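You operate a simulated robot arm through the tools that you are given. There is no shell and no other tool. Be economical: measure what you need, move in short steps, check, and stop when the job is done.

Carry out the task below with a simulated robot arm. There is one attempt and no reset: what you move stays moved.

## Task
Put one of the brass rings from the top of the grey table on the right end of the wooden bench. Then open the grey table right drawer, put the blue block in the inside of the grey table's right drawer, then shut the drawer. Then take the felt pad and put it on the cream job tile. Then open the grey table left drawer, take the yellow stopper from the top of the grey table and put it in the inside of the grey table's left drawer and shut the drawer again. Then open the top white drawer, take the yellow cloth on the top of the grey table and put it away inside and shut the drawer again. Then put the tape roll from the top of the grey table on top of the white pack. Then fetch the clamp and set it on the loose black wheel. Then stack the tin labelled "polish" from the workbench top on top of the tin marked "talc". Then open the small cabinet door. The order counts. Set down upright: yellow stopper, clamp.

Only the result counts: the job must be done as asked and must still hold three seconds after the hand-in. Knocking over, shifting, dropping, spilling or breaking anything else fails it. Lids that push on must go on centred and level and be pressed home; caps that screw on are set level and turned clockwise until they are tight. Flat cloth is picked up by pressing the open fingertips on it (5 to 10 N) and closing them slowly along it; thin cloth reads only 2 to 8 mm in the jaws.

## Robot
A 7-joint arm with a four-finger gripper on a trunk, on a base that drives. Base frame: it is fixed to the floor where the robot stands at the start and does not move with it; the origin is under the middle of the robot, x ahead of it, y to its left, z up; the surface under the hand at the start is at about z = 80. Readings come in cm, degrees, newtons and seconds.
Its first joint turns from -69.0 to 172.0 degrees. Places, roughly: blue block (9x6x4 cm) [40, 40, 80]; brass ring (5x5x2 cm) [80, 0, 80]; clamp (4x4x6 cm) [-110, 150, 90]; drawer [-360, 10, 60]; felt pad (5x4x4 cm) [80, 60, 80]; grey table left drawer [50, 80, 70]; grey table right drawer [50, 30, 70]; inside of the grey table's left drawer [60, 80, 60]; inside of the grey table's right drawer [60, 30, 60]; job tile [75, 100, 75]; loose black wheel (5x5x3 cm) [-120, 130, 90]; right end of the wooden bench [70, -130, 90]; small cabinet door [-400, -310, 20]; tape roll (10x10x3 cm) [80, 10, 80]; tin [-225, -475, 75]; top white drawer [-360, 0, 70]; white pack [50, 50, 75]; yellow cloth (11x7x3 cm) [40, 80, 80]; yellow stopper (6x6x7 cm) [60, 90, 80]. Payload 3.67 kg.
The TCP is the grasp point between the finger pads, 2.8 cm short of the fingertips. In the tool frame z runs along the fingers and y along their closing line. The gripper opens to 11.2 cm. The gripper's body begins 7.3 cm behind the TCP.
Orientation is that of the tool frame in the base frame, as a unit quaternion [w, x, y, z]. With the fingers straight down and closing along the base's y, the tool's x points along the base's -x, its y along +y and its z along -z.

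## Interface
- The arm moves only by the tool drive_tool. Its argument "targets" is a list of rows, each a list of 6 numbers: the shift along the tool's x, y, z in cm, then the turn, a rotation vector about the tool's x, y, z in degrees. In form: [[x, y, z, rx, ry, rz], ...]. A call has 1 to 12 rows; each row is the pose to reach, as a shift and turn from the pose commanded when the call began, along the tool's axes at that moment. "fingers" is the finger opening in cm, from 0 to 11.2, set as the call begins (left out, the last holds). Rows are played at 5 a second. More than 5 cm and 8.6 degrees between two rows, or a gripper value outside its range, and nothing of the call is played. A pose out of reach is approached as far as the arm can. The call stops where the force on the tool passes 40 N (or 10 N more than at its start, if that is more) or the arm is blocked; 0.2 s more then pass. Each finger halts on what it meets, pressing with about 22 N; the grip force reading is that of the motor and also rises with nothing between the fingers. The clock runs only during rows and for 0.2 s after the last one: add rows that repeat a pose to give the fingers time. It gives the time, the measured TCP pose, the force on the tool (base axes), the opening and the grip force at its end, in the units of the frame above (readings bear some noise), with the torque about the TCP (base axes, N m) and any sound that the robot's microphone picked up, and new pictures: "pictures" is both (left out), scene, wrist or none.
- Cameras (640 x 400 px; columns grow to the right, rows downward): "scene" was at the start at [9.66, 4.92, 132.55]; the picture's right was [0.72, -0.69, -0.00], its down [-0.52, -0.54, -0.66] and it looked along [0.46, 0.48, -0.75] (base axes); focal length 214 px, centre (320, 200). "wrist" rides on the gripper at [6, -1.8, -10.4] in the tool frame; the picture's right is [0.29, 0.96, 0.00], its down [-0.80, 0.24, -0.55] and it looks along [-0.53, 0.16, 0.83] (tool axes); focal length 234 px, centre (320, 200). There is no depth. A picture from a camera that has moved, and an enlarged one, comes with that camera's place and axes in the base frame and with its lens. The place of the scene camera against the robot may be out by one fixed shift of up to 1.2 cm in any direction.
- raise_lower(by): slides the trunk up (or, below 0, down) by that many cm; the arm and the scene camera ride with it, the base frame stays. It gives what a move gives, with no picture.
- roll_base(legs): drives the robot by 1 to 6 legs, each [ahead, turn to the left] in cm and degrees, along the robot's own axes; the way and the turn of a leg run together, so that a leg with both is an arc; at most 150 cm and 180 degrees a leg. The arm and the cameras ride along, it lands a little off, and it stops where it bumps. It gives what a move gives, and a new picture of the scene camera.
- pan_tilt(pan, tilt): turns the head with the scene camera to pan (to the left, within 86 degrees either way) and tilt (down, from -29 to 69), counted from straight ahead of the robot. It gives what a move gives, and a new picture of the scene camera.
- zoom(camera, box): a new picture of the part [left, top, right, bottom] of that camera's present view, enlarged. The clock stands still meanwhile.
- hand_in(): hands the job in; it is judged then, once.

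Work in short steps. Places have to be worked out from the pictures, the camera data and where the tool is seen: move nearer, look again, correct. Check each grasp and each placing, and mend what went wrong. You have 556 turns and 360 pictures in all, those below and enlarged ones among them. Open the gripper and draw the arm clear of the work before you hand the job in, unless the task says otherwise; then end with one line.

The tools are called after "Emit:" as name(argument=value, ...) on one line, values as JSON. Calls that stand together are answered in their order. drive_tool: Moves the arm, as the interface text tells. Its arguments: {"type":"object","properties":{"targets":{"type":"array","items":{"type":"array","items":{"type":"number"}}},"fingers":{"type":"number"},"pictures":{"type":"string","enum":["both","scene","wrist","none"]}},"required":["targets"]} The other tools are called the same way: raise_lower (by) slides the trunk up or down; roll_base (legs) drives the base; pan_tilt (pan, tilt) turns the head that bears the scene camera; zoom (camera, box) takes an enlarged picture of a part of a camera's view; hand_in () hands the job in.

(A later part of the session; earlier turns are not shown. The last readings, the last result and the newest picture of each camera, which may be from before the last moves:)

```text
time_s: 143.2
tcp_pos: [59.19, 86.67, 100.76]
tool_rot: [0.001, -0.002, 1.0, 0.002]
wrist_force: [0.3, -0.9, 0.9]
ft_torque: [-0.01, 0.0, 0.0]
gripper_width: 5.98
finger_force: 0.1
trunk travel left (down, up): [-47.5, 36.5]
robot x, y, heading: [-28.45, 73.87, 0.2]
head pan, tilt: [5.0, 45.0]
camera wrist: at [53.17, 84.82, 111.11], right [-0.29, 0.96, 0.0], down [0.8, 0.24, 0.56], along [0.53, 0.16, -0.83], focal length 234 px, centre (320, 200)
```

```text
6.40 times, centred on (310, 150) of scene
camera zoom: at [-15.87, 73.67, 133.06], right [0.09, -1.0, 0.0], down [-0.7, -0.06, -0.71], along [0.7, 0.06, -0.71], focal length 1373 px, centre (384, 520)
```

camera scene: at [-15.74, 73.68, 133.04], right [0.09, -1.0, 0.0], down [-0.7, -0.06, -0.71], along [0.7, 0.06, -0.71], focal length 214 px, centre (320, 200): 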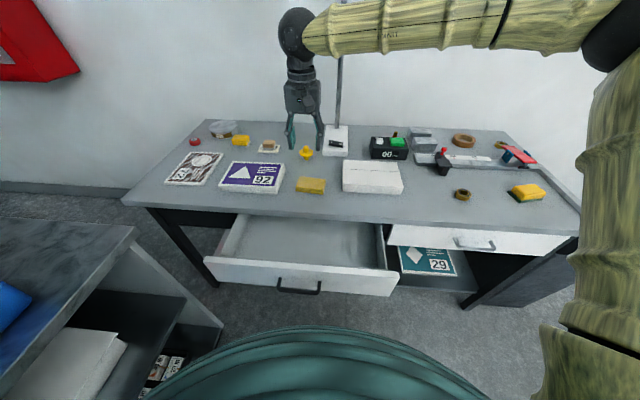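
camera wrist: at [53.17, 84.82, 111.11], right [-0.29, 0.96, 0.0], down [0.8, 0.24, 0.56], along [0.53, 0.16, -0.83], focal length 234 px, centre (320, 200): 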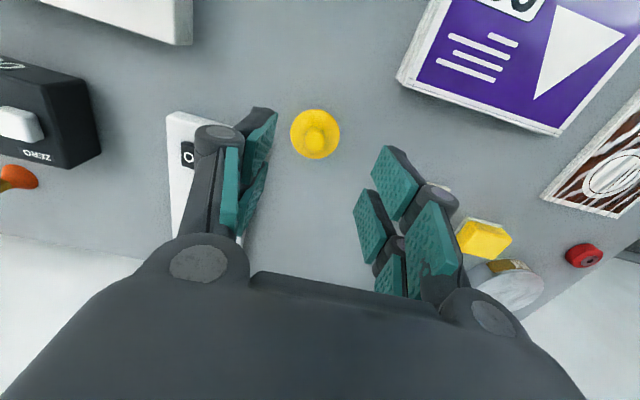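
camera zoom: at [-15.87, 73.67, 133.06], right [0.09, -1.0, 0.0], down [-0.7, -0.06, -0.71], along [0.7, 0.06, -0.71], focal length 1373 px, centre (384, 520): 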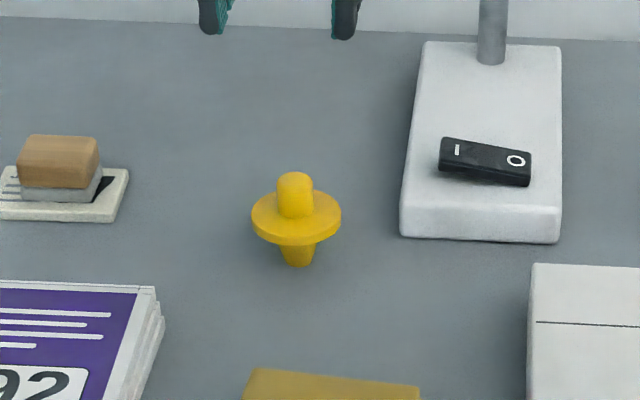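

The stopper has a flange in the middle, a narrow stem below and a knob on top, centred at about (61.9, 86.8). I'll grip the knob just above the flange, with the TCP at z≈87.2.

Emit:
drive_tool(targets=[[-2.7, 0.15, 3, 0, 0, 0], [-2.7, 0.15, 7, 0, 0, 0], [-2.7, 0.15, 10, 0, 0, 0], [-2.7, 0.15, 11.5, 0, 0, 0], [-2.7, 0.15, 11.5, 0, 0, 0]], fingers=5)

```text
time_s: 144.4
tcp_pos: [61.82, 86.89, 89.26]
tool_rot: [0.0, -0.001, 1.0, 0.002]
wrist_force: [-0.4, -0.9, -0.2]
ft_torque: [-0.01, -0.02, -0.01]
gripper_width: 4.99
finger_force: 0.2
trunk travel left (down, up): [-47.5, 36.5]
robot x, y, heading: [-28.37, 73.31, 0.2]
head pan, tilt: [5.0, 45.0]
camera scene: at [-15.84, 73.69, 133.05], right [0.09, -1.0, 0.0], down [-0.7, -0.06, -0.71], along [0.7, 0.06, -0.71], focal length 214 px, centre (320, 200)
camera wrist: at [55.91, 85.06, 99.56], right [-0.29, 0.96, 0.0], down [0.8, 0.24, 0.56], along [0.53, 0.16, -0.83], focal length 234 px, centre (320, 200)
```

scene: 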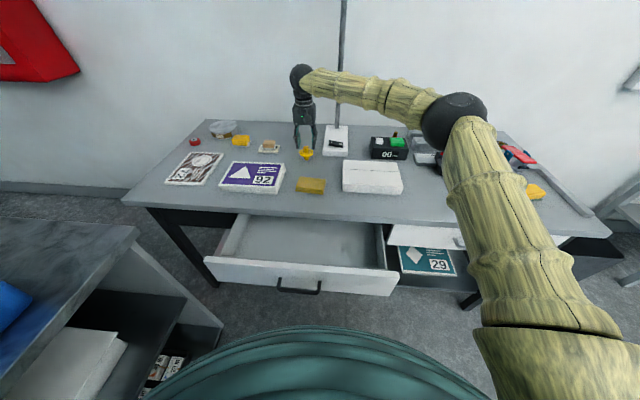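
wrist: 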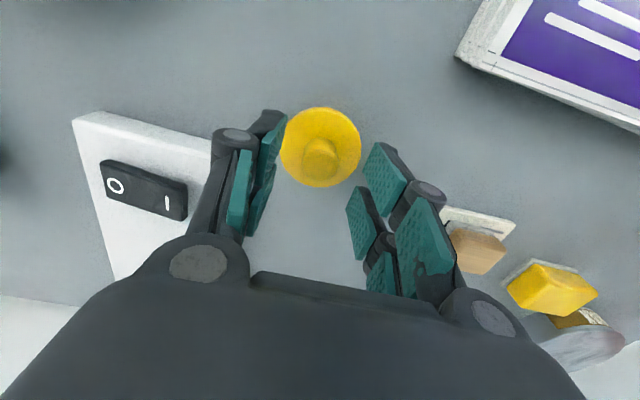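

Emit:
drive_tool(targets=[[0, 0, 1, 0, 0, 0], [0, 0, 1.9, 0, 0, 0], [0, 0, 1.9, 0, 0, 0]], pictures="wrist")

Emit:
zoom(camera="scene", box=[270, 90, 350, 170])

```text
time_s: 145.2
tcp_pos: [61.8, 86.95, 87.35]
tool_rot: [0.001, -0.002, 1.0, 0.001]
wrist_force: [0.4, 0.1, -0.9]
ft_torque: [-0.01, 0.01, 0.01]
gripper_width: 4.99
finger_force: 0.0
trunk travel left (down, up): [-47.5, 36.5]
robot x, y, heading: [-28.43, 73.62, 0.1]
head pan, tilt: [5.0, 45.0]
camera wrist: at [55.9, 85.08, 97.7], right [-0.29, 0.96, 0.0], down [0.8, 0.24, 0.56], along [0.53, 0.16, -0.83], focal length 234 px, centre (320, 200)
```

wrist: 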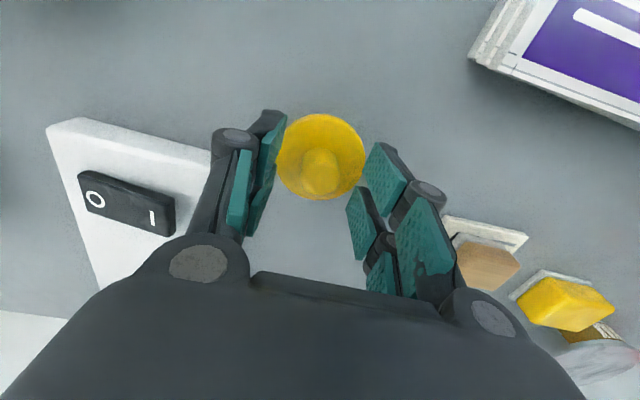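

```text
5.00 times, centred on (310, 130) of scene
camera zoom: at [-15.83, 73.69, 133.05], right [0.09, -1.0, 0.0], down [-0.7, -0.06, -0.71], along [0.7, 0.06, -0.71], focal length 1072 px, centre (370, 550)
```

zoom: 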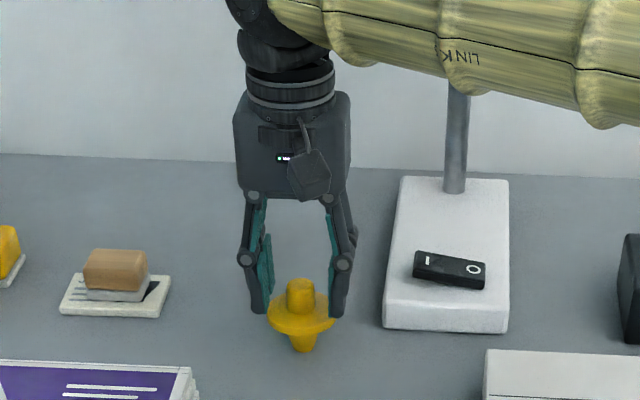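

The tips sit just above flange level either side of the knob, so I'll close.

Emit:
drive_tool(targets=[[0, 0, 0, 0, 0, 0], [0, 0, 0, 0, 0, 0], [0, 0, 0, 0, 0, 0], [0, 0, 0, 0, 0, 0]], fingers=1, pictures="wrist")

```text
time_s: 146.2
tcp_pos: [61.79, 86.93, 87.41]
tool_rot: [-0.001, -0.002, 1.0, 0.001]
wrist_force: [0.2, 0.9, -0.2]
ft_torque: [-0.02, 0.04, 0.0]
gripper_width: 2.0
finger_force: 22.4
trunk travel left (down, up): [-47.5, 36.5]
robot x, y, heading: [-28.38, 74.02, 0.1]
head pan, tilt: [5.0, 45.0]
camera wrist: at [55.9, 85.09, 97.68], right [-0.29, 0.96, 0.0], down [0.8, 0.24, 0.56], along [0.53, 0.16, -0.83], focal length 234 px, centre (320, 200)
```

wrist: 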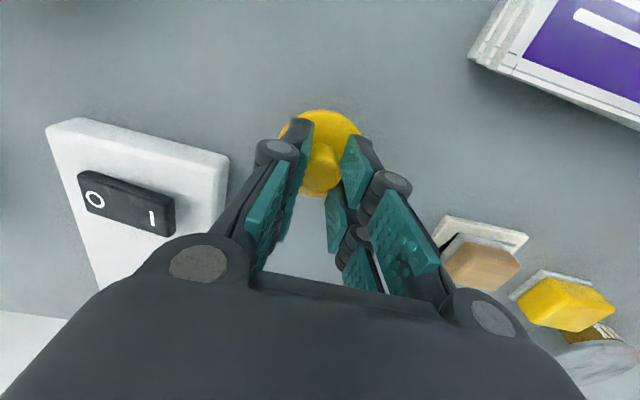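

The knob is gripped at 2.0 cm. I'll lift and carry it over the drawer.

Emit:
drive_tool(targets=[[0, 0, -4, 0, 0, 0], [0, 0, -8, 0, 0, 0], [0, 0, -12, 0, 0, 0], [4.5, -0.5, -13, 0, 0, 0], [9, -1, -13, 0, 0, 0], [13.5, -1.5, -13, 0, 0, 0], [18, -2, -13, 0, 0, 0], [22.5, -2.5, -13, 0, 0, 0], [27, -3, -13, 0, 0, 0], [31.5, -4, -13, 0, 0, 0], [36, -4.5, -13, 0, 0, 0], [39.5, -5, -13, 0, 0, 0]], pictures="both")

```text
time_s: 148.8
tcp_pos: [22.21, 81.74, 100.45]
tool_rot: [0.0, -0.002, 1.0, 0.002]
wrist_force: [-0.6, -0.4, -1.2]
ft_torque: [-0.01, 0.01, -0.02]
gripper_width: 2.0
finger_force: 22.1
trunk travel left (down, up): [-47.5, 36.5]
robot x, y, heading: [-27.96, 73.44, 0.1]
head pan, tilt: [5.0, 45.0]
camera scene: at [-15.87, 73.67, 133.06], right [0.09, -1.0, 0.0], down [-0.7, -0.06, -0.71], along [0.7, 0.06, -0.71], focal length 214 px, centre (320, 200)
camera wrist: at [16.25, 79.81, 110.7], right [-0.29, 0.96, 0.0], down [0.8, 0.24, 0.56], along [0.53, 0.16, -0.83], focal length 234 px, centre (320, 200)
```

scene: 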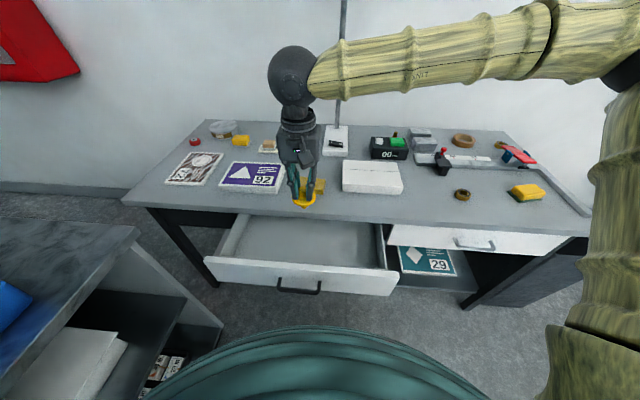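
wrist: 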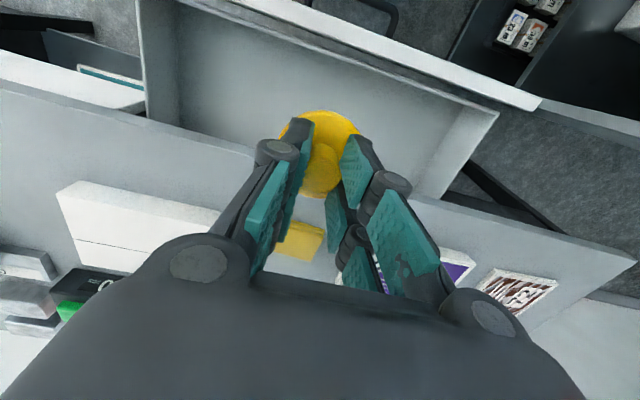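

Emit:
drive_tool(targets=[[0, 0, 4, 0, 0, 0], [0, 0, 8, 0, 0, 0], [0, 0, 12, 0, 0, 0], [0, 0, 16, 0, 0, 0], [0, 0, 20, 0, 0, 0], [0, 0, 23, 0, 0, 0], [0, 0, 25.5, 0, 0, 0], [0, 0, 26.5, 0, 0, 0], [0, 0, 27.2, 0, 0, 0], [0, 0, 27.7, 0, 0, 0], [0, 0, 28.2, 0, 0, 0]], pictures="both")

```text
time_s: 151.2
tcp_pos: [22.24, 81.75, 72.41]
tool_rot: [0.0, -0.001, 1.0, 0.002]
wrist_force: [-0.4, 0.0, 12.7]
ft_torque: [-0.09, 0.18, 0.02]
gripper_width: 1.99
finger_force: 22.5
trunk travel left (down, up): [-47.5, 36.5]
robot x, y, heading: [-28.42, 74.06, 0.4]
head pan, tilt: [5.0, 45.0]
camera scene: at [-15.91, 73.68, 133.09], right [0.09, -1.0, 0.0], down [-0.7, -0.06, -0.71], along [0.7, 0.06, -0.71], focal length 214 px, centre (320, 200)
camera wrist: at [16.35, 79.94, 82.63], right [-0.29, 0.96, 0.0], down [0.8, 0.24, 0.56], along [0.53, 0.16, -0.83], focal length 234 px, centre (320, 200)
```

scene: 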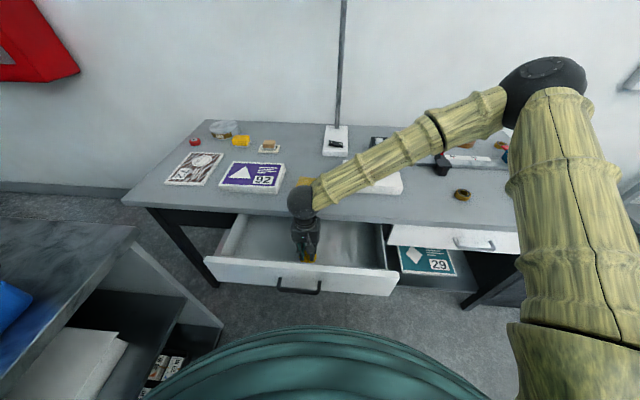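
wrist: 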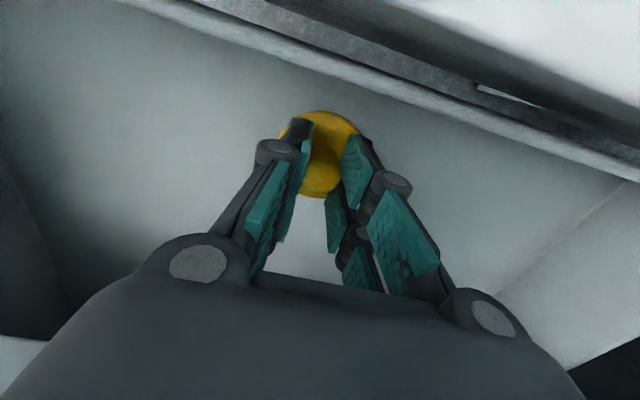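

It is standing on the drawer floor. I'll release gently and rise.

Emit:
drive_tool(targets=[[0, 0, -0.15, 0, 0, 0], [0, 0, -0.15, 0, 0, 0], [0, 0, -0.15, 0, 0, 0], [0, 0, -3, 0, 0, 0], [0, 0, -7, 0, 0, 0], [0, 0, -11, 0, 0, 0], [0, 0, -15, 0, 0, 0], [0, 0, -19, 0, 0, 0], [0, 0, -23, 0, 0, 0], [0, 0, -27, 0, 0, 0], [0, 0, -30, 0, 0, 0]], fingers=4.5, pictures="both")

```text
time_s: 153.6
tcp_pos: [22.26, 81.67, 102.24]
tool_rot: [0.0, -0.003, 1.0, 0.002]
wrist_force: [0.4, -0.4, 0.4]
ft_torque: [-0.03, -0.03, 0.01]
gripper_width: 4.48
finger_force: 0.0
trunk travel left (down, up): [-47.5, 36.5]
robot x, y, heading: [-28.25, 73.83, 0.2]
head pan, tilt: [5.0, 45.0]
camera scene: at [-15.86, 73.68, 133.05], right [0.09, -1.0, 0.0], down [-0.7, -0.06, -0.71], along [0.7, 0.06, -0.71], focal length 214 px, centre (320, 200)
camera wrist: at [16.24, 79.84, 112.53], right [-0.29, 0.96, 0.0], down [0.8, 0.24, 0.56], along [0.53, 0.16, -0.83], focal length 234 px, centre (320, 200)
```

scene: 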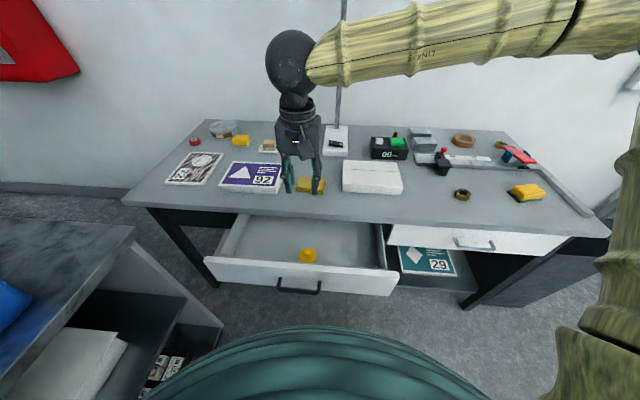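
wrist: 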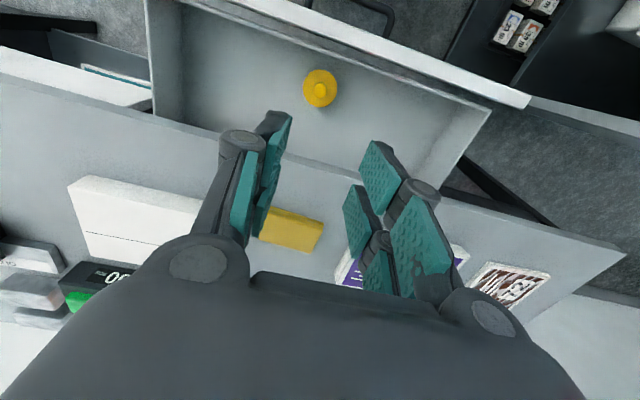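

The stopper stands upright. Now I'll back up, turn the tool horizontal and push the drawer shut gently.

Emit:
roll_base(legs=[[-32, 0]])

Emit:
drive_tool(targets=[[-2, 0, 0, -4.6, -4.6, 4.6], [-5, 0, 0, -9.2, -9.2, 9.2], [-8, 0, 0, -13.8, -13.8, 13.8], [-11, 0.5, 0, -18.4, -18.4, 18.4], [-13, 1, 0, -23, -23, 23], [-15, 1, 0, -27.6, -27.6, 27.6], [-16, 1, 0, -32.2, -32.2, 32.2], [-16, 1, 0, -34.64, -34.64, 34.64]], fingers=6, pictures="none")

Emit:
drive_tool(targets=[[0, 0, 0, -4.6, -4.6, 4.6], [0, 0, 0, -9.2, -9.2, 9.2], [0, 0, 0, -13.8, -13.8, 13.8], [0, 0, 0, -18.4, -18.4, 18.4], [0, 0, 0, -23, -23, 23], [0, 0, 0, -27.6, -27.6, 27.6], [0, 0, 0, -32.2, -32.2, 32.2], [0, 0, 0, -34.64, -34.64, 34.64], [0, 0, 0, -34.64, -34.64, 34.64]], pictures="none")

```text
time_s: 155.8
tcp_pos: [-10.04, 81.7, 102.26]
tool_rot: [0.001, -0.003, 1.0, 0.001]
wrist_force: [-0.4, 0.0, 1.6]
ft_torque: [0.01, -0.02, 0.02]
gripper_width: 4.49
finger_force: 0.0
trunk travel left (down, up): [-47.5, 36.5]
robot x, y, heading: [-60.22, 73.84, 0.0]
head pan, tilt: [5.0, 45.0]
camera scene: at [-48.08, 73.64, 133.07], right [0.09, -1.0, 0.0], down [-0.7, -0.06, -0.71], along [0.7, 0.06, -0.71], focal length 214 px, centre (320, 200)
```

scene: 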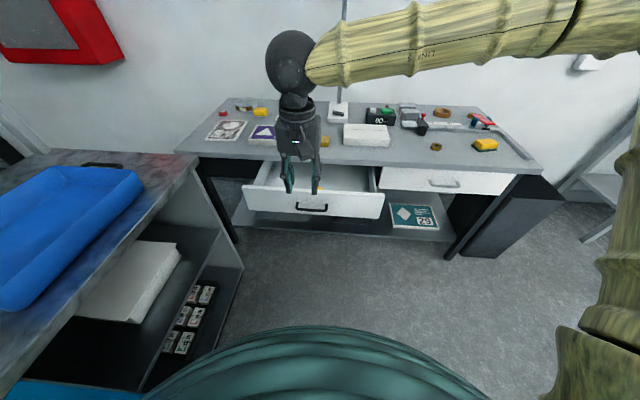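

```text
time_s: 157.6
tcp_pos: [5.96, 82.79, 102.14]
tool_rot: [0.288, 0.287, 0.865, 0.292]
wrist_force: [0.3, -0.4, 0.2]
ft_torque: [0.01, 0.02, 0.01]
gripper_width: 6.0
finger_force: 0.1
trunk travel left (down, up): [-47.5, 36.5]
robot x, y, heading: [-60.4, 73.74, -0.1]
head pan, tilt: [5.0, 45.0]
```

```text
time_s: 159.6
tcp_pos: [5.95, 82.84, 102.24]
tool_rot: [0.498, 0.499, 0.5, 0.503]
wrist_force: [-1.1, 0.4, 0.5]
ft_torque: [0.03, 0.02, 0.02]
gripper_width: 6.0
finger_force: 0.1
trunk travel left (down, up): [-47.5, 36.5]
robot x, y, heading: [-60.03, 72.94, -0.0]
head pan, tilt: [5.0, 45.0]
```

Emit:
drive_tool(targets=[[0, -2, -3, 0, 0, 0], [0, -5, -5, 0, 0, 0], [0, -9, -5, 0, 0, 0], [0, -13, -5, 0, 0, 0], [0, -17, -5, 0, 0, 0], [0, -21, -5, 0, 0, 0], [0, -25, -5, 0, 0, 0], [0, -29, -5, 0, 0, 0], [0, -32.2, -5, 0, 0, 0], [0, -32.2, -5, 0, 0, 0]], pictures="wrist")

```text
time_s: 161.8
tcp_pos: [1.04, 82.95, 69.9]
tool_rot: [0.498, 0.499, 0.5, 0.503]
wrist_force: [0.3, 0.0, 0.0]
ft_torque: [0.0, -0.01, 0.0]
gripper_width: 6.0
finger_force: 0.1
trunk travel left (down, up): [-47.5, 36.5]
robot x, y, heading: [-60.46, 73.65, 0.2]
head pan, tilt: [5.0, 45.0]
camera wrist: at [-9.28, 88.83, 68.01], right [0.0, 0.29, 0.96], down [-0.55, -0.8, 0.24], along [0.84, -0.53, 0.16], focal length 234 px, centre (320, 200)
```

wrist: 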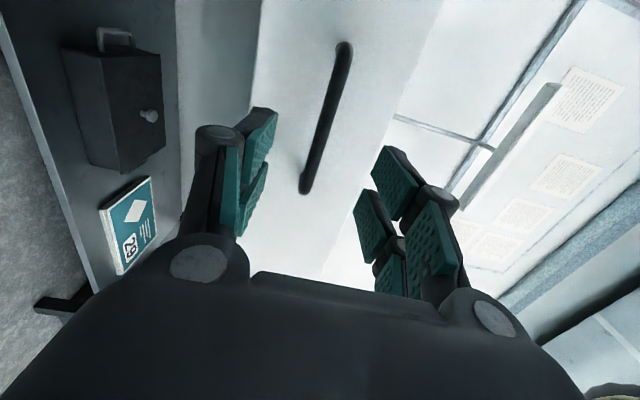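

Emit:
drive_tool(targets=[[0, 0, 3, 0, 0, 0], [0, 0, 6, 0, 0, 0], [0, 0, 7.2, 0, 0, 0], [0, 0, 8.4, 0, 0, 0], [0, 0, 9.6, 0, 0, 0], [0, 0, 10.8, 0, 0, 0], [0, 0, 12, 0, 0, 0], [0, 0, 13.2, 0, 0, 0], [0, 0, 14.4, 0, 0, 0], [0, 0, 15.6, 0, 0, 0], [0, 0, 16.8, 0, 0, 0], [0, 0, 18, 0, 0, 0]], pictures="none")

Emit:
drive_tool(targets=[[0, 0, 1.2, 0, 0, 0], [0, 0, 2.4, 0, 0, 0], [0, 0, 3.6, 0, 0, 0], [0, 0, 4.8, 0, 0, 0], [0, 0, 6, 0, 0, 0], [0, 0, 7.2, 0, 0, 0], [0, 0, 8.4, 0, 0, 0], [0, 0, 9.4, 0, 0, 0], [0, 0, 10.2, 0, 0, 0], [0, 0, 11, 0, 0, 0], [0, 0, 11.8, 0, 0, 0], [0, 0, 12.6, 0, 0, 0]], pictures="scene")

```text
time_s: 164.4
tcp_pos: [19.04, 82.85, 70.07]
tool_rot: [0.498, 0.5, 0.5, 0.502]
wrist_force: [0.5, 0.6, -0.3]
ft_torque: [0.01, 0.0, -0.03]
gripper_width: 6.01
finger_force: 0.0
trunk travel left (down, up): [-47.5, 36.5]
robot x, y, heading: [-60.34, 73.69, -0.2]
head pan, tilt: [5.0, 45.0]
```

```text
time_s: 166.8
tcp_pos: [29.92, 83.2, 70.28]
tool_rot: [0.497, 0.499, 0.502, 0.502]
wrist_force: [-9.8, 0.7, 7.6]
ft_torque: [-0.03, 0.48, -0.04]
gripper_width: 2.83
finger_force: 20.7
trunk travel left (down, up): [-47.5, 36.5]
robot x, y, heading: [-60.47, 74.16, 0.2]
head pan, tilt: [5.0, 45.0]
stopped in row 12: the force on the tool passed its limit at 56 N (the readings are from after the stop); the commanded pose is now the measured one
camera scene: at [-48.55, 73.6, 133.16], right [0.09, -1.0, 0.0], down [-0.7, -0.06, -0.71], along [0.71, 0.06, -0.7], focal length 214 px, centre (320, 200)
```

scene: 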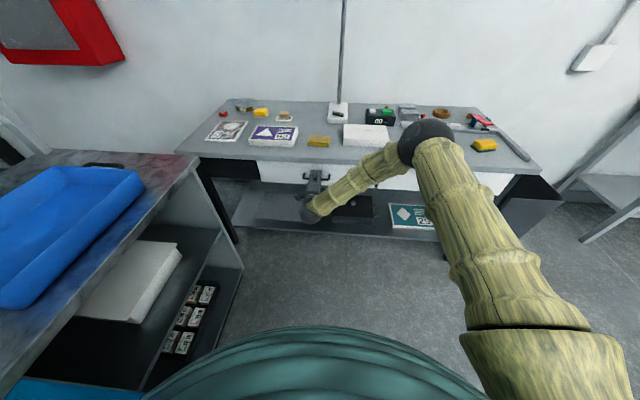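

The left drawer is shut. I'll back the tool off and raise it, then turn round by the right, away from the shelf, to look towards the white drawers.

Emit:
drive_tool(targets=[[0, 0, -0.5, 0, 0, 0], [0, 0, -3, 0, 0, 0], [0, 0, -7, 0, 0, 0], [0, 0, -11, 0, 0, 0], [0, 0, -15, 0, 0, 0], [0, 4, -17, 0, 0, 0], [0, 8, -19, 0, 0, 0], [0, 12, -20, 0, 0, 0], [0, 16, -20, 0, 0, 0], [0, 20, -20, 0, 0, 0], [0, 24, -20, 0, 0, 0], [0, 28, -20, 0, 0, 0]], fingers=6, pictures="scene")

Emit:
roll_base(legs=[[0, -90], [55, 0], [0, -90]])

Emit:
pan_tilt(pan=10, tilt=15)

```text
time_s: 169.4
tcp_pos: [10.6, 82.94, 97.81]
tool_rot: [0.496, 0.5, 0.503, 0.501]
wrist_force: [-0.5, -1.0, 0.1]
ft_torque: [0.02, -0.01, 0.02]
gripper_width: 6.01
finger_force: 0.0
trunk travel left (down, up): [-47.5, 36.5]
robot x, y, heading: [-60.64, 73.49, 0.2]
head pan, tilt: [5.0, 45.0]
camera scene: at [-48.09, 73.63, 133.05], right [0.09, -1.0, 0.0], down [-0.7, -0.06, -0.71], along [0.7, 0.06, -0.71], focal length 214 px, centre (320, 200)
```

scene: 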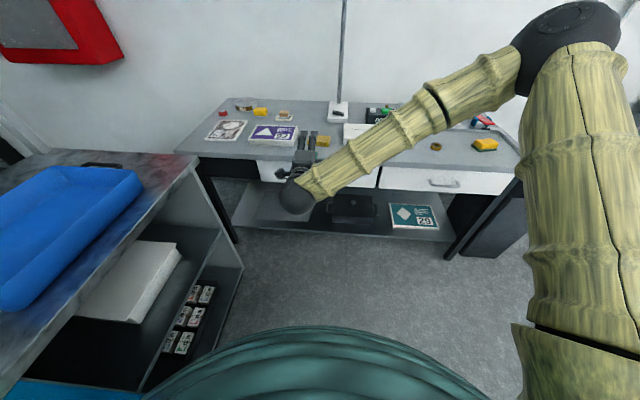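

```text
time_s: 180.2
tcp_pos: [-131.1, 9.63, 97.8]
tool_rot: [-0.499, -0.501, 0.502, 0.498]
wrist_force: [-0.5, -0.7, -0.1]
ft_torque: [0.01, -0.04, 0.01]
gripper_width: 6.01
finger_force: 0.1
trunk travel left (down, up): [-47.5, 36.5]
robot x, y, heading: [-59.94, 18.55, 179.8]
head pan, tilt: [5.0, 45.0]
camera scene: at [-73.95, 16.97, 133.05], right [-0.08, 1.0, 0.0], down [0.7, 0.06, -0.71], along [-0.7, -0.06, -0.71], focal length 214 px, centre (320, 200)
```

scene: 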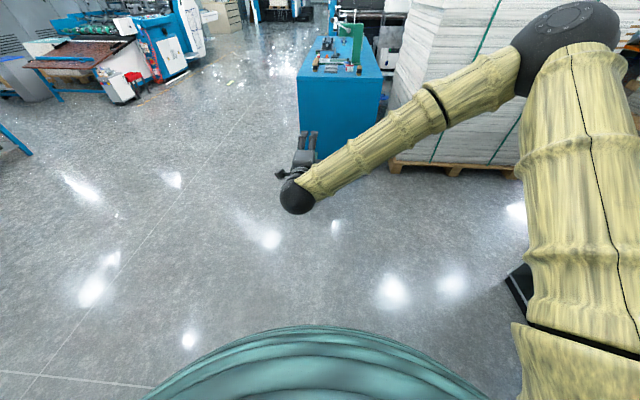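

```text
time_s: 181.2
tcp_pos: [-131.1, 9.53, 97.68]
tool_rot: [-0.499, -0.5, 0.502, 0.499]
wrist_force: [-0.2, -0.7, 0.7]
ft_torque: [0.02, 0.01, 0.01]
gripper_width: 5.97
finger_force: 0.1
trunk travel left (down, up): [-47.5, 36.5]
robot x, y, heading: [-59.64, 18.23, 179.7]
head pan, tilt: [10.0, 15.0]
camera scene: at [-75.05, 16.04, 137.73], right [-0.17, 0.99, 0.0], down [0.26, 0.04, -0.97], along [-0.95, -0.16, -0.26], focal length 214 px, centre (320, 200)
```

scene: 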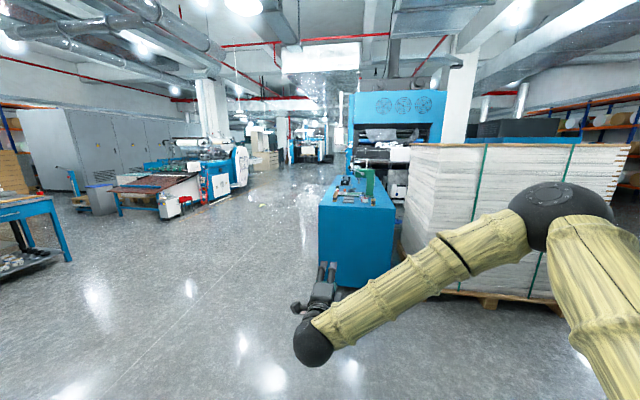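

I'll zoom in on the area ahead where the white drawers should be.

Emit:
zoom(camera="scene", box=[260, 120, 440, 300])

```text
2.22 times, centred on (350, 210) of scene
camera zoom: at [-75.05, 16.04, 137.73], right [-0.17, 0.99, 0.0], down [0.26, 0.04, -0.97], along [-0.95, -0.16, -0.26], focal length 477 px, centre (253, 178)
```

zoom: 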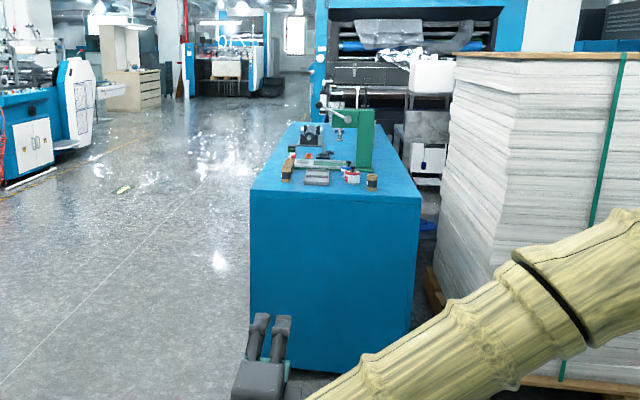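

The drawers must be on the blue bench's −y side at x≈−360. I'll drive round to about (−360, −120).

Emit:
roll_base(legs=[[0, 44.6], [98, 0], [98, 0], [0, -44.6], [150, 0]])

Emit:
pan_tilt(pan=-80, tilt=30)

```text
time_s: 202.1
tcp_pos: [-422.32, -128.89, 97.63]
tool_rot: [0.502, 0.504, -0.499, -0.495]
wrist_force: [-0.1, -0.3, 1.0]
ft_torque: [0.01, 0.01, -0.02]
gripper_width: 5.99
finger_force: 0.1
trunk travel left (down, up): [-47.5, 36.5]
robot x, y, heading: [-351.6, -119.26, -179.8]
head pan, tilt: [10.0, 15.0]
camera scene: at [-366.41, -121.69, 137.73], right [-0.18, 0.98, 0.0], down [0.25, 0.05, -0.97], along [-0.95, -0.17, -0.26], focal length 214 px, centre (320, 200)
```

scene: 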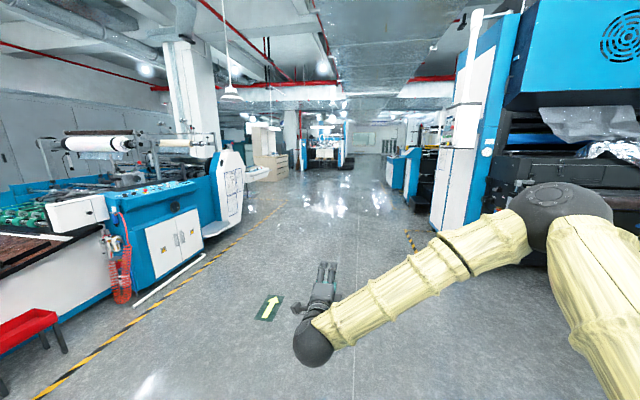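

```text
time_s: 203.8
tcp_pos: [-422.3, -128.95, 97.86]
tool_rot: [0.502, 0.505, -0.499, -0.495]
wrist_force: [0.1, -0.4, -0.3]
ft_torque: [0.02, 0.0, 0.01]
gripper_width: 5.98
finger_force: 0.1
trunk travel left (down, up): [-47.5, 36.5]
robot x, y, heading: [-351.63, -119.27, -179.6]
head pan, tilt: [-80.0, 30.0]
camera scene: at [-358.84, -111.11, 135.31], right [0.98, 0.18, 0.0], down [0.09, -0.49, -0.87], along [-0.16, 0.85, -0.5], focal length 214 px, centre (320, 200)
```

scene: 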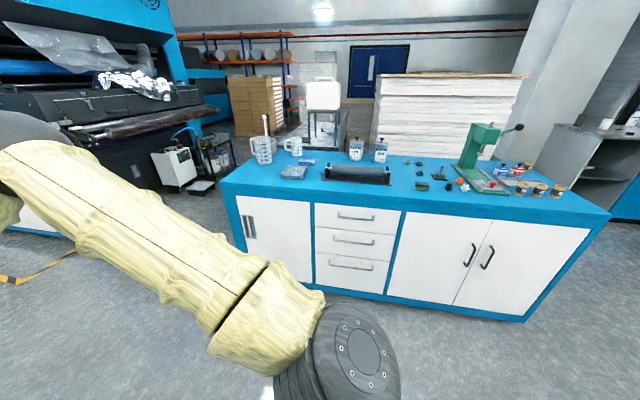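

The blue bench has three white drawers facing −y, with the top handle at about (−357, −17, 72). I'll turn to face it and drive a little closer.

Emit:
roll_base(legs=[[0, -90], [13, 0]])

Emit:
pan_tilt(pan=5, tilt=40)

```text
time_s: 208.8
tcp_pos: [-362.75, -35.39, 97.7]
tool_rot: [-0.012, -0.011, 0.709, 0.705]
wrist_force: [-0.8, -0.3, -0.4]
ft_torque: [0.01, 0.0, -0.02]
gripper_width: 6.01
finger_force: 0.2
trunk travel left (down, up): [-47.5, 36.5]
robot x, y, heading: [-351.79, -106.4, 91.6]
head pan, tilt: [-80.0, 30.0]
camera scene: at [-343.77, -99.91, 135.3], right [0.2, -0.98, 0.0], down [-0.49, -0.1, -0.87], along [0.85, 0.17, -0.5], focal length 214 px, centre (320, 200)
```

scene: 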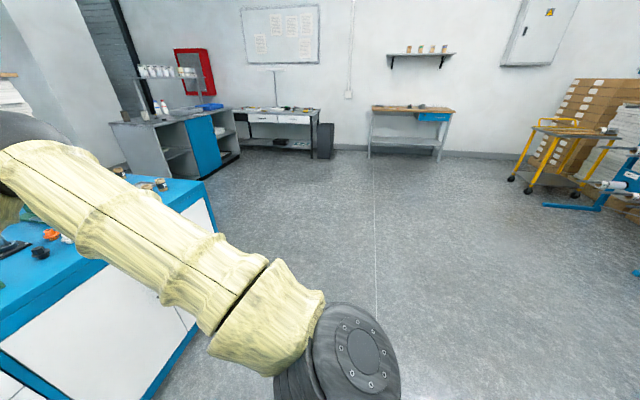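

```text
time_s: 210.4
tcp_pos: [-362.86, -35.42, 97.81]
tool_rot: [-0.012, -0.011, 0.709, 0.705]
wrist_force: [-1.1, 0.0, 0.4]
ft_torque: [0.0, -0.02, 0.01]
gripper_width: 5.99
finger_force: 0.1
trunk travel left (down, up): [-47.5, 36.5]
robot x, y, heading: [-351.49, -106.32, 91.5]
head pan, tilt: [5.0, 40.0]
camera scene: at [-353.62, -93.42, 133.78], right [0.99, 0.11, 0.0], down [0.07, -0.64, -0.77], along [-0.09, 0.76, -0.64], focal length 214 px, centre (320, 200)
```

scene: 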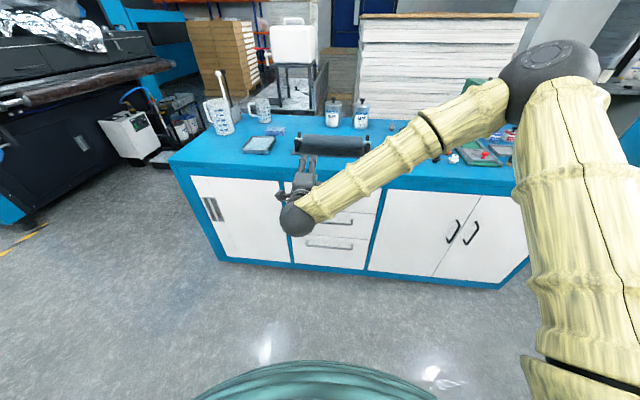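

I'll lower to about the top handle's height, staying 15 cm off, and look with the wrist camera.

Emit:
drive_tool(targets=[[-1, -4, 0, 0, -1.5, 0], [-2, -8, 0, 0, -1.5, 0], [-3, -12, 0, 0, -1.5, 0], [-4, -16, 0, 0, -1.5, 0], [-5, -20, 0, 0, -1.5, 0], [-5.3, -24, 0, 0, -1.5, 0], [-5.3, -25.5, 0, 0, -1.5, 0], [-5.3, -25.5, 0, 0, -1.5, 0]])

```text
time_s: 212.2
tcp_pos: [-357.69, -35.4, 72.2]
tool_rot: [-0.003, -0.002, 0.709, 0.705]
wrist_force: [0.6, -0.2, 0.6]
ft_torque: [0.03, 0.01, 0.01]
gripper_width: 6.03
finger_force: 0.1
trunk travel left (down, up): [-47.5, 36.5]
robot x, y, heading: [-351.82, -106.23, 91.5]
head pan, tilt: [5.0, 40.0]
camera scene: at [-353.62, -93.42, 133.78], right [0.99, 0.12, 0.0], down [0.07, -0.64, -0.77], along [-0.09, 0.76, -0.64], focal length 214 px, centre (320, 200)
camera wrist: at [-363.6, -45.91, 70.39], right [-0.29, 0.0, 0.96], down [0.8, -0.55, 0.24], along [0.52, 0.84, 0.15], focal length 234 px, centre (320, 200)
```

scene: 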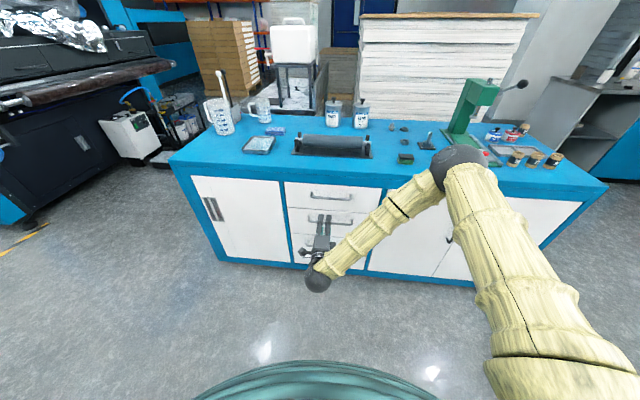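
wrist: 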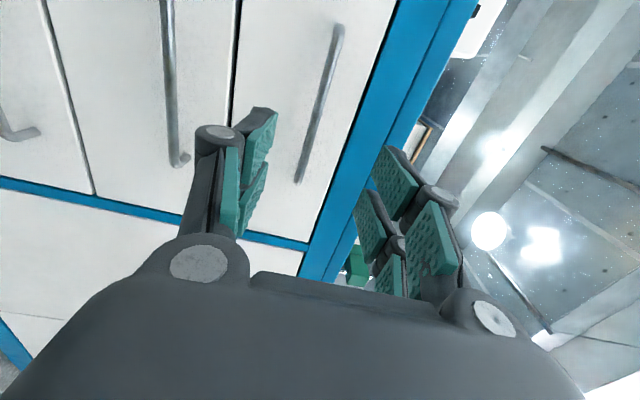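

The top handle bar is at about (−357, −17, 71.7). I'll approach it.

Emit:
drive_tool(targets=[[-0.6, -0.5, 4, 0, 0, 0], [-0.6, -0.5, 8, 0, 0, 0], [-0.6, -0.5, 12, 0, 0, 0], [-0.6, -0.5, 12, 0, 0, 0]], pictures="wrist")

```text
time_s: 213.2
tcp_pos: [-357.09, -23.41, 71.72]
tool_rot: [-0.003, -0.002, 0.709, 0.705]
wrist_force: [0.1, -0.2, 0.1]
ft_torque: [0.03, 0.0, 0.01]
gripper_width: 6.02
finger_force: 0.2
trunk travel left (down, up): [-47.5, 36.5]
robot x, y, heading: [-351.58, -106.25, 91.5]
head pan, tilt: [5.0, 40.0]
camera wrist: at [-362.98, -33.87, 69.83], right [-0.29, 0.0, 0.96], down [0.8, -0.55, 0.24], along [0.52, 0.84, 0.15], focal length 234 px, centre (320, 200)
```

wrist: 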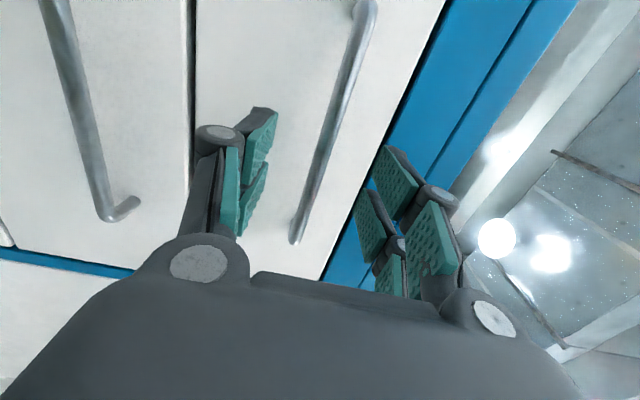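

Emit:
drive_tool(targets=[[0, -0.3, 1.5, 0, 0, 0], [0, -0.3, 3, 0, 0, 0], [0, -0.3, 3.8, 0, 0, 0], [0, -0.3, 3.8, 0, 0, 0]], pictures="none")

Emit:
drive_tool(targets=[[0, 0, 0, 0, 0, 0], [0, 0, 0, 0, 0, 0], [0, 0, 0, 0, 0, 0], [0, 0, 0, 0, 0, 0]], fingers=0, pictures="wrist")

```text
time_s: 214.2
tcp_pos: [-357.19, -19.72, 71.44]
tool_rot: [-0.003, -0.002, 0.709, 0.705]
wrist_force: [-0.3, 0.1, 0.5]
ft_torque: [-0.01, 0.02, 0.0]
gripper_width: 5.98
finger_force: 0.0
trunk travel left (down, up): [-47.5, 36.5]
robot x, y, heading: [-351.72, -106.2, 91.5]
head pan, tilt: [5.0, 40.0]
```

```text
time_s: 215.2
tcp_pos: [-357.23, -19.6, 71.74]
tool_rot: [-0.004, -0.001, 0.707, 0.707]
wrist_force: [-0.7, 5.0, 38.9]
ft_torque: [0.72, -0.67, -0.21]
gripper_width: 1.15
finger_force: 45.2
trunk travel left (down, up): [-47.5, 36.5]
robot x, y, heading: [-351.76, -106.0, 91.6]
head pan, tilt: [5.0, 40.0]
camera wrist: at [-363.05, -30.12, 69.99], right [-0.28, 0.0, 0.96], down [0.8, -0.55, 0.24], along [0.53, 0.84, 0.16], focal length 234 px, centre (320, 200)
```

wrist: 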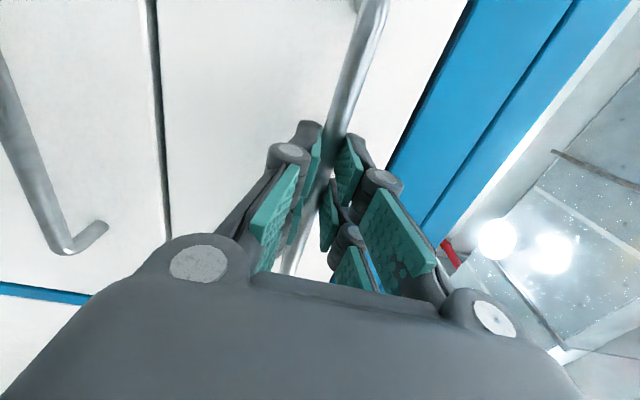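

It is gripped with some vertical load. I'll ease up 0.4 cm and pull.

Emit:
drive_tool(targets=[[0, 0.4, 0, 0, 0, 0], [0, 0.4, -1.5, 0, 0, 0], [0, 0.4, -3.5, 0, 0, 0], [0, 0.4, -5.5, 0, 0, 0], [0, 0.4, -7.5, 0, 0, 0], [0, 0.4, -9.5, 0, 0, 0], [0, 0.4, -11.5, 0, 0, 0], [0, 0.4, -13.5, 0, 0, 0], [0, 0.4, -15.5, 0, 0, 0], [0, 0.4, -17.5, 0, 0, 0], [0, 0.4, -19.5, 0, 0, 0]])

```text
time_s: 217.6
tcp_pos: [-357.16, -39.35, 71.82]
tool_rot: [-0.003, -0.003, 0.708, 0.706]
wrist_force: [-21.6, -1.5, 21.8]
ft_torque: [0.32, -0.43, 0.8]
gripper_width: 1.16
finger_force: 45.4
trunk travel left (down, up): [-47.5, 36.5]
robot x, y, heading: [-351.78, -106.15, 91.6]
head pan, tilt: [5.0, 40.0]
camera scene: at [-353.8, -93.57, 133.8], right [0.99, 0.12, 0.0], down [0.08, -0.64, -0.77], along [-0.09, 0.76, -0.64], focal length 214 px, centre (320, 200)
camera wrist: at [-363.01, -49.73, 70.05], right [-0.29, 0.0, 0.96], down [0.8, -0.55, 0.24], along [0.52, 0.84, 0.16], focal length 234 px, centre (320, 200)
```

scene: 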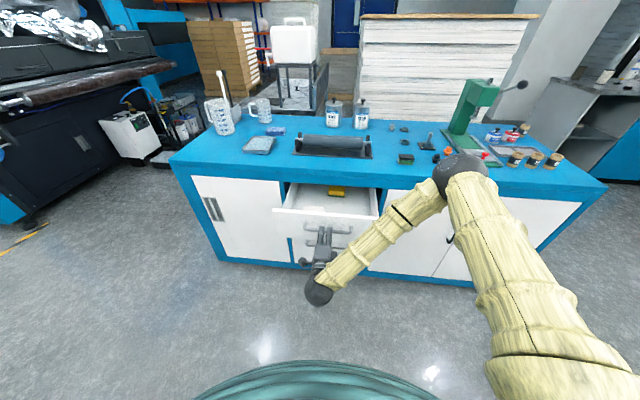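
wrist: 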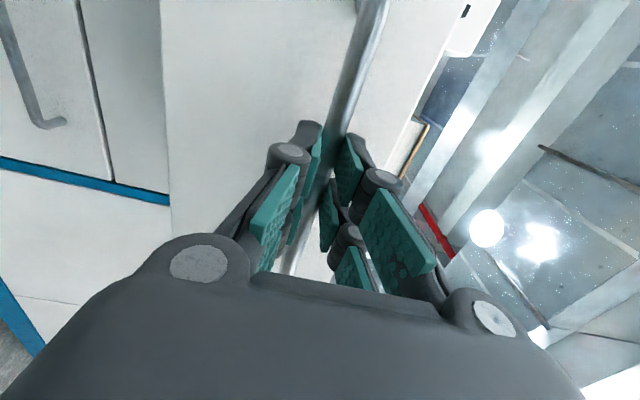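

The drawer is open 20 cm. I'll release, rise and turn the tool down.

Emit:
drive_tool(targets=[[0, 0, 0, 0, 0, 0], [0, 0, 0, 0, 0, 0], [0, 0, -2.5, 0, 0, 0], [0, 0, -5, 0, 0, 0], [0, 1, -7, 0, 0, 0], [0, 5, -7, 0, 0, 0], [0, 9.5, -7, 0, 0, 0], [0, 14, -7, 0, 0, 0], [0, 18, -6, 0, 0, 0], [0, 22, -5, 0, 0, 0], [0, 26, -4, 0, 0, 0], [0, 30, -3, 0, 0, 0]], fingers=6, pictures="none")

Emit:
drive_tool(targets=[[0, 0, 0, 4.6, 4.6, -4.6], [0, 0, 0, 9.2, 9.2, -9.2], [0, 1, 0, 13.8, 13.8, -13.8], [0, 2, 0, 18.4, 18.4, -18.4], [0, 3, 0, 23, 23, -23], [0, 4, 0, 27.6, 27.6, -27.6], [0, 4, 0, 32.2, 32.2, -32.2], [0, 4, 0, 34.64, 34.64, -34.64]], pictures="none")

Emit:
drive_tool(targets=[[0, 0, 0, 4.6, 4.6, -4.6], [0, 0, 0, 9.2, 9.2, -9.2], [0, 0, 0, 13.8, 13.8, -13.8], [0, 0, 0, 18.4, 18.4, -18.4], [0, 0, 0, 23, 23, -23], [0, 0, 0, 27.6, 27.6, -27.6], [0, 0, 0, 32.2, 32.2, -32.2], [0, 0, 0, 34.64, 34.64, -34.64], [0, 0, 0, 34.64, 34.64, -34.64]], pictures="both")

```text
time_s: 220.2
tcp_pos: [-356.88, -42.03, 101.87]
tool_rot: [-0.004, -0.002, 0.708, 0.706]
wrist_force: [0.0, -0.6, 0.2]
ft_torque: [-0.01, 0.0, -0.02]
gripper_width: 5.99
finger_force: 0.0
trunk travel left (down, up): [-47.5, 36.5]
robot x, y, heading: [-351.56, -106.17, 91.5]
head pan, tilt: [5.0, 40.0]
```

```text
time_s: 222.0
tcp_pos: [-357.04, -42.0, 105.86]
tool_rot: [-0.003, -0.411, 0.817, 0.405]
wrist_force: [-0.1, 0.9, 0.2]
ft_torque: [0.02, -0.04, 0.02]
gripper_width: 6.04
finger_force: 0.0
trunk travel left (down, up): [-47.5, 36.5]
robot x, y, heading: [-352.19, -106.45, 91.6]
head pan, tilt: [5.0, 40.0]
```

```text
time_s: 224.0
tcp_pos: [-356.94, -42.05, 105.8]
tool_rot: [0.003, 0.709, -0.705, 0.001]
wrist_force: [-0.6, -0.2, -0.1]
ft_torque: [-0.01, 0.02, 0.01]
gripper_width: 5.99
finger_force: 0.1
trunk travel left (down, up): [-47.5, 36.5]
robot x, y, heading: [-351.47, -106.19, 91.4]
head pan, tilt: [5.0, 40.0]
camera scene: at [-353.63, -93.42, 133.78], right [0.99, 0.12, 0.0], down [0.07, -0.64, -0.77], along [-0.09, 0.76, -0.64], focal length 214 px, centre (320, 200)
camera wrist: at [-354.99, -47.91, 116.24], right [-0.96, -0.3, 0.0], down [-0.25, 0.8, 0.55], along [-0.17, 0.52, -0.84], focal length 234 px, centre (320, 200)
```

scene: 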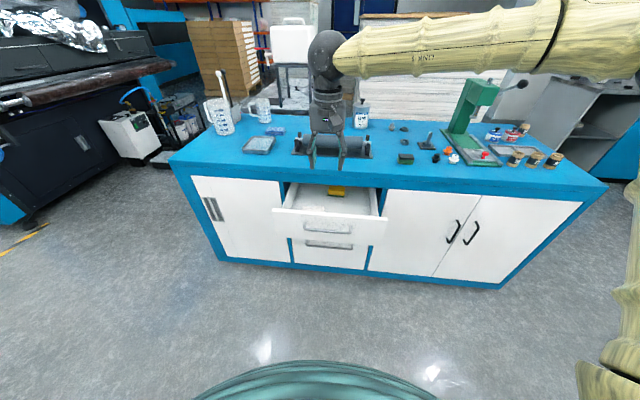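
wrist: 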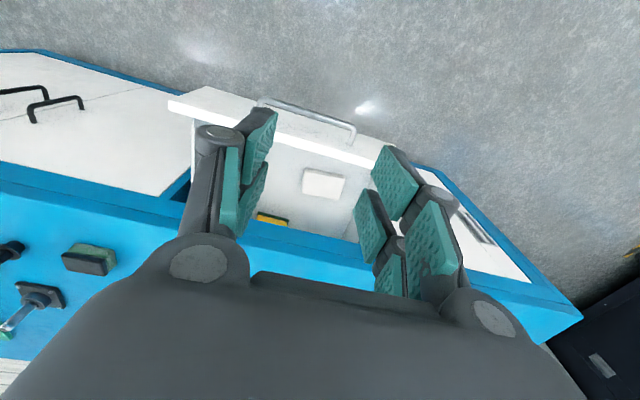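

Now I'll drive back to the grey table for the cloth: east along y≈−106, then reversing up to y≈75 to keep the arm away from the shelf.

Emit:
roll_base(legs=[[0, -91.5], [150, 0], [150, 0], [0, -90], [-150, 0], [-32, 0]])

Emit:
roll_base(legs=[[0, 90]])

```text
time_s: 254.8
tcp_pos: [-51.66, 16.22, 106.0]
tool_rot: [-0.001, 0.711, 0.703, 0.003]
wrist_force: [0.5, 1.2, -0.5]
ft_torque: [-0.03, -0.04, -0.01]
gripper_width: 5.98
finger_force: 0.0
trunk travel left (down, up): [-47.5, 36.5]
robot x, y, heading: [-55.68, 80.54, -89.4]
head pan, tilt: [5.0, 40.0]
camera scene: at [-55.6, 66.3, 133.79], right [-1.0, -0.1, 0.0], down [-0.06, 0.64, -0.77], along [0.08, -0.76, -0.64], focal length 214 px, centre (320, 200)
```

scene: 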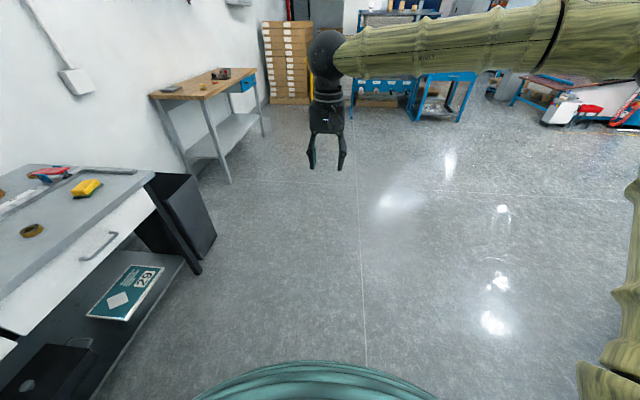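

```text
time_s: 259.1
tcp_pos: [8.59, 84.53, 105.91]
tool_rot: [-0.003, 0.003, 1.0, 0.001]
wrist_force: [-0.4, -0.8, 0.4]
ft_torque: [-0.02, 0.01, -0.02]
gripper_width: 6.0
finger_force: 0.1
trunk travel left (down, up): [-47.5, 36.5]
robot x, y, heading: [-56.06, 80.12, 0.6]
head pan, tilt: [5.0, 40.0]
camera scene: at [-42.96, 80.59, 133.78], right [0.1, -1.0, 0.0], down [-0.64, -0.06, -0.77], along [0.76, 0.08, -0.64], focal length 214 px, centre (320, 200)
```

scene: 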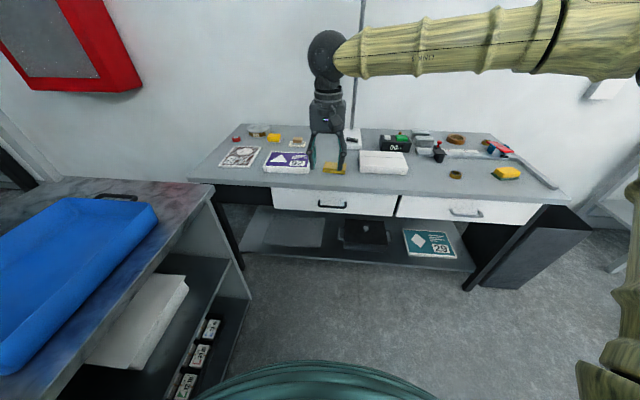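

Emit:
roll_base(legs=[[32, 0]])

Emit:
drive_tool(targets=[[0, 0, 3, 0, 0, 0], [0, 0, 6, 0, 0, 0], [0, 0, 6, 0, 0, 0]], pictures="wrist")

```text
time_s: 261.2
tcp_pos: [41.1, 84.74, 105.91]
tool_rot: [-0.003, 0.005, 1.0, 0.001]
wrist_force: [0.1, 0.2, 0.8]
ft_torque: [-0.03, 0.01, 0.04]
gripper_width: 6.0
finger_force: 0.1
trunk travel left (down, up): [-47.5, 36.5]
robot x, y, heading: [-23.05, 80.87, 0.7]
head pan, tilt: [5.0, 40.0]
camera scene: at [-10.54, 80.89, 133.77], right [0.1, -1.0, 0.0], down [-0.64, -0.06, -0.77], along [0.76, 0.08, -0.64], focal length 214 px, centre (320, 200)
```

scene: 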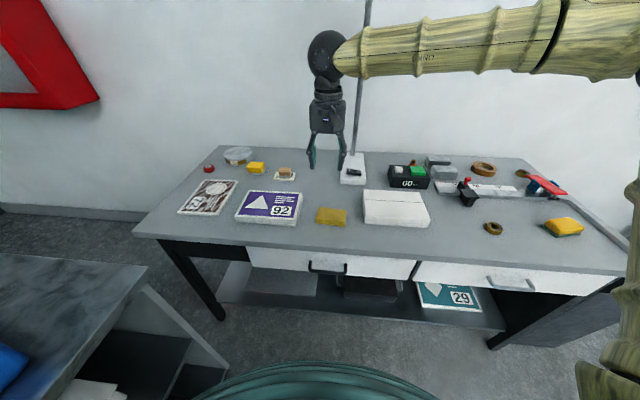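

```text
time_s: 262.0
tcp_pos: [40.97, 84.95, 100.0]
tool_rot: [-0.003, 0.005, 1.0, 0.001]
wrist_force: [-0.9, 0.3, -0.2]
ft_torque: [0.01, 0.02, -0.04]
gripper_width: 6.0
finger_force: 0.0
trunk travel left (down, up): [-47.5, 36.5]
robot x, y, heading: [-23.57, 81.04, 0.7]
head pan, tilt: [5.0, 40.0]
camera wrist: at [35.07, 83.09, 110.31], right [-0.28, 0.96, 0.0], down [0.8, 0.23, 0.55], along [0.53, 0.16, -0.83], focal length 234 px, centre (320, 200)
```

wrist: 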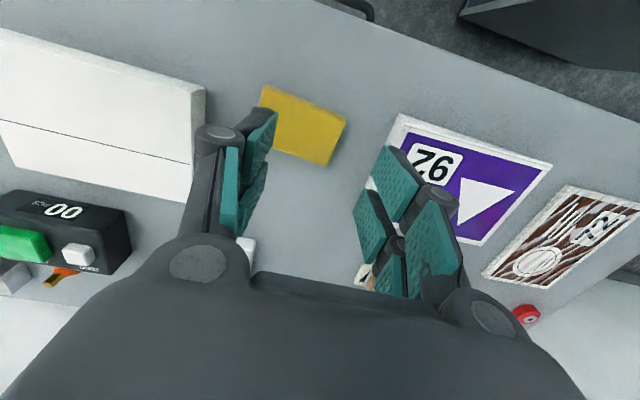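

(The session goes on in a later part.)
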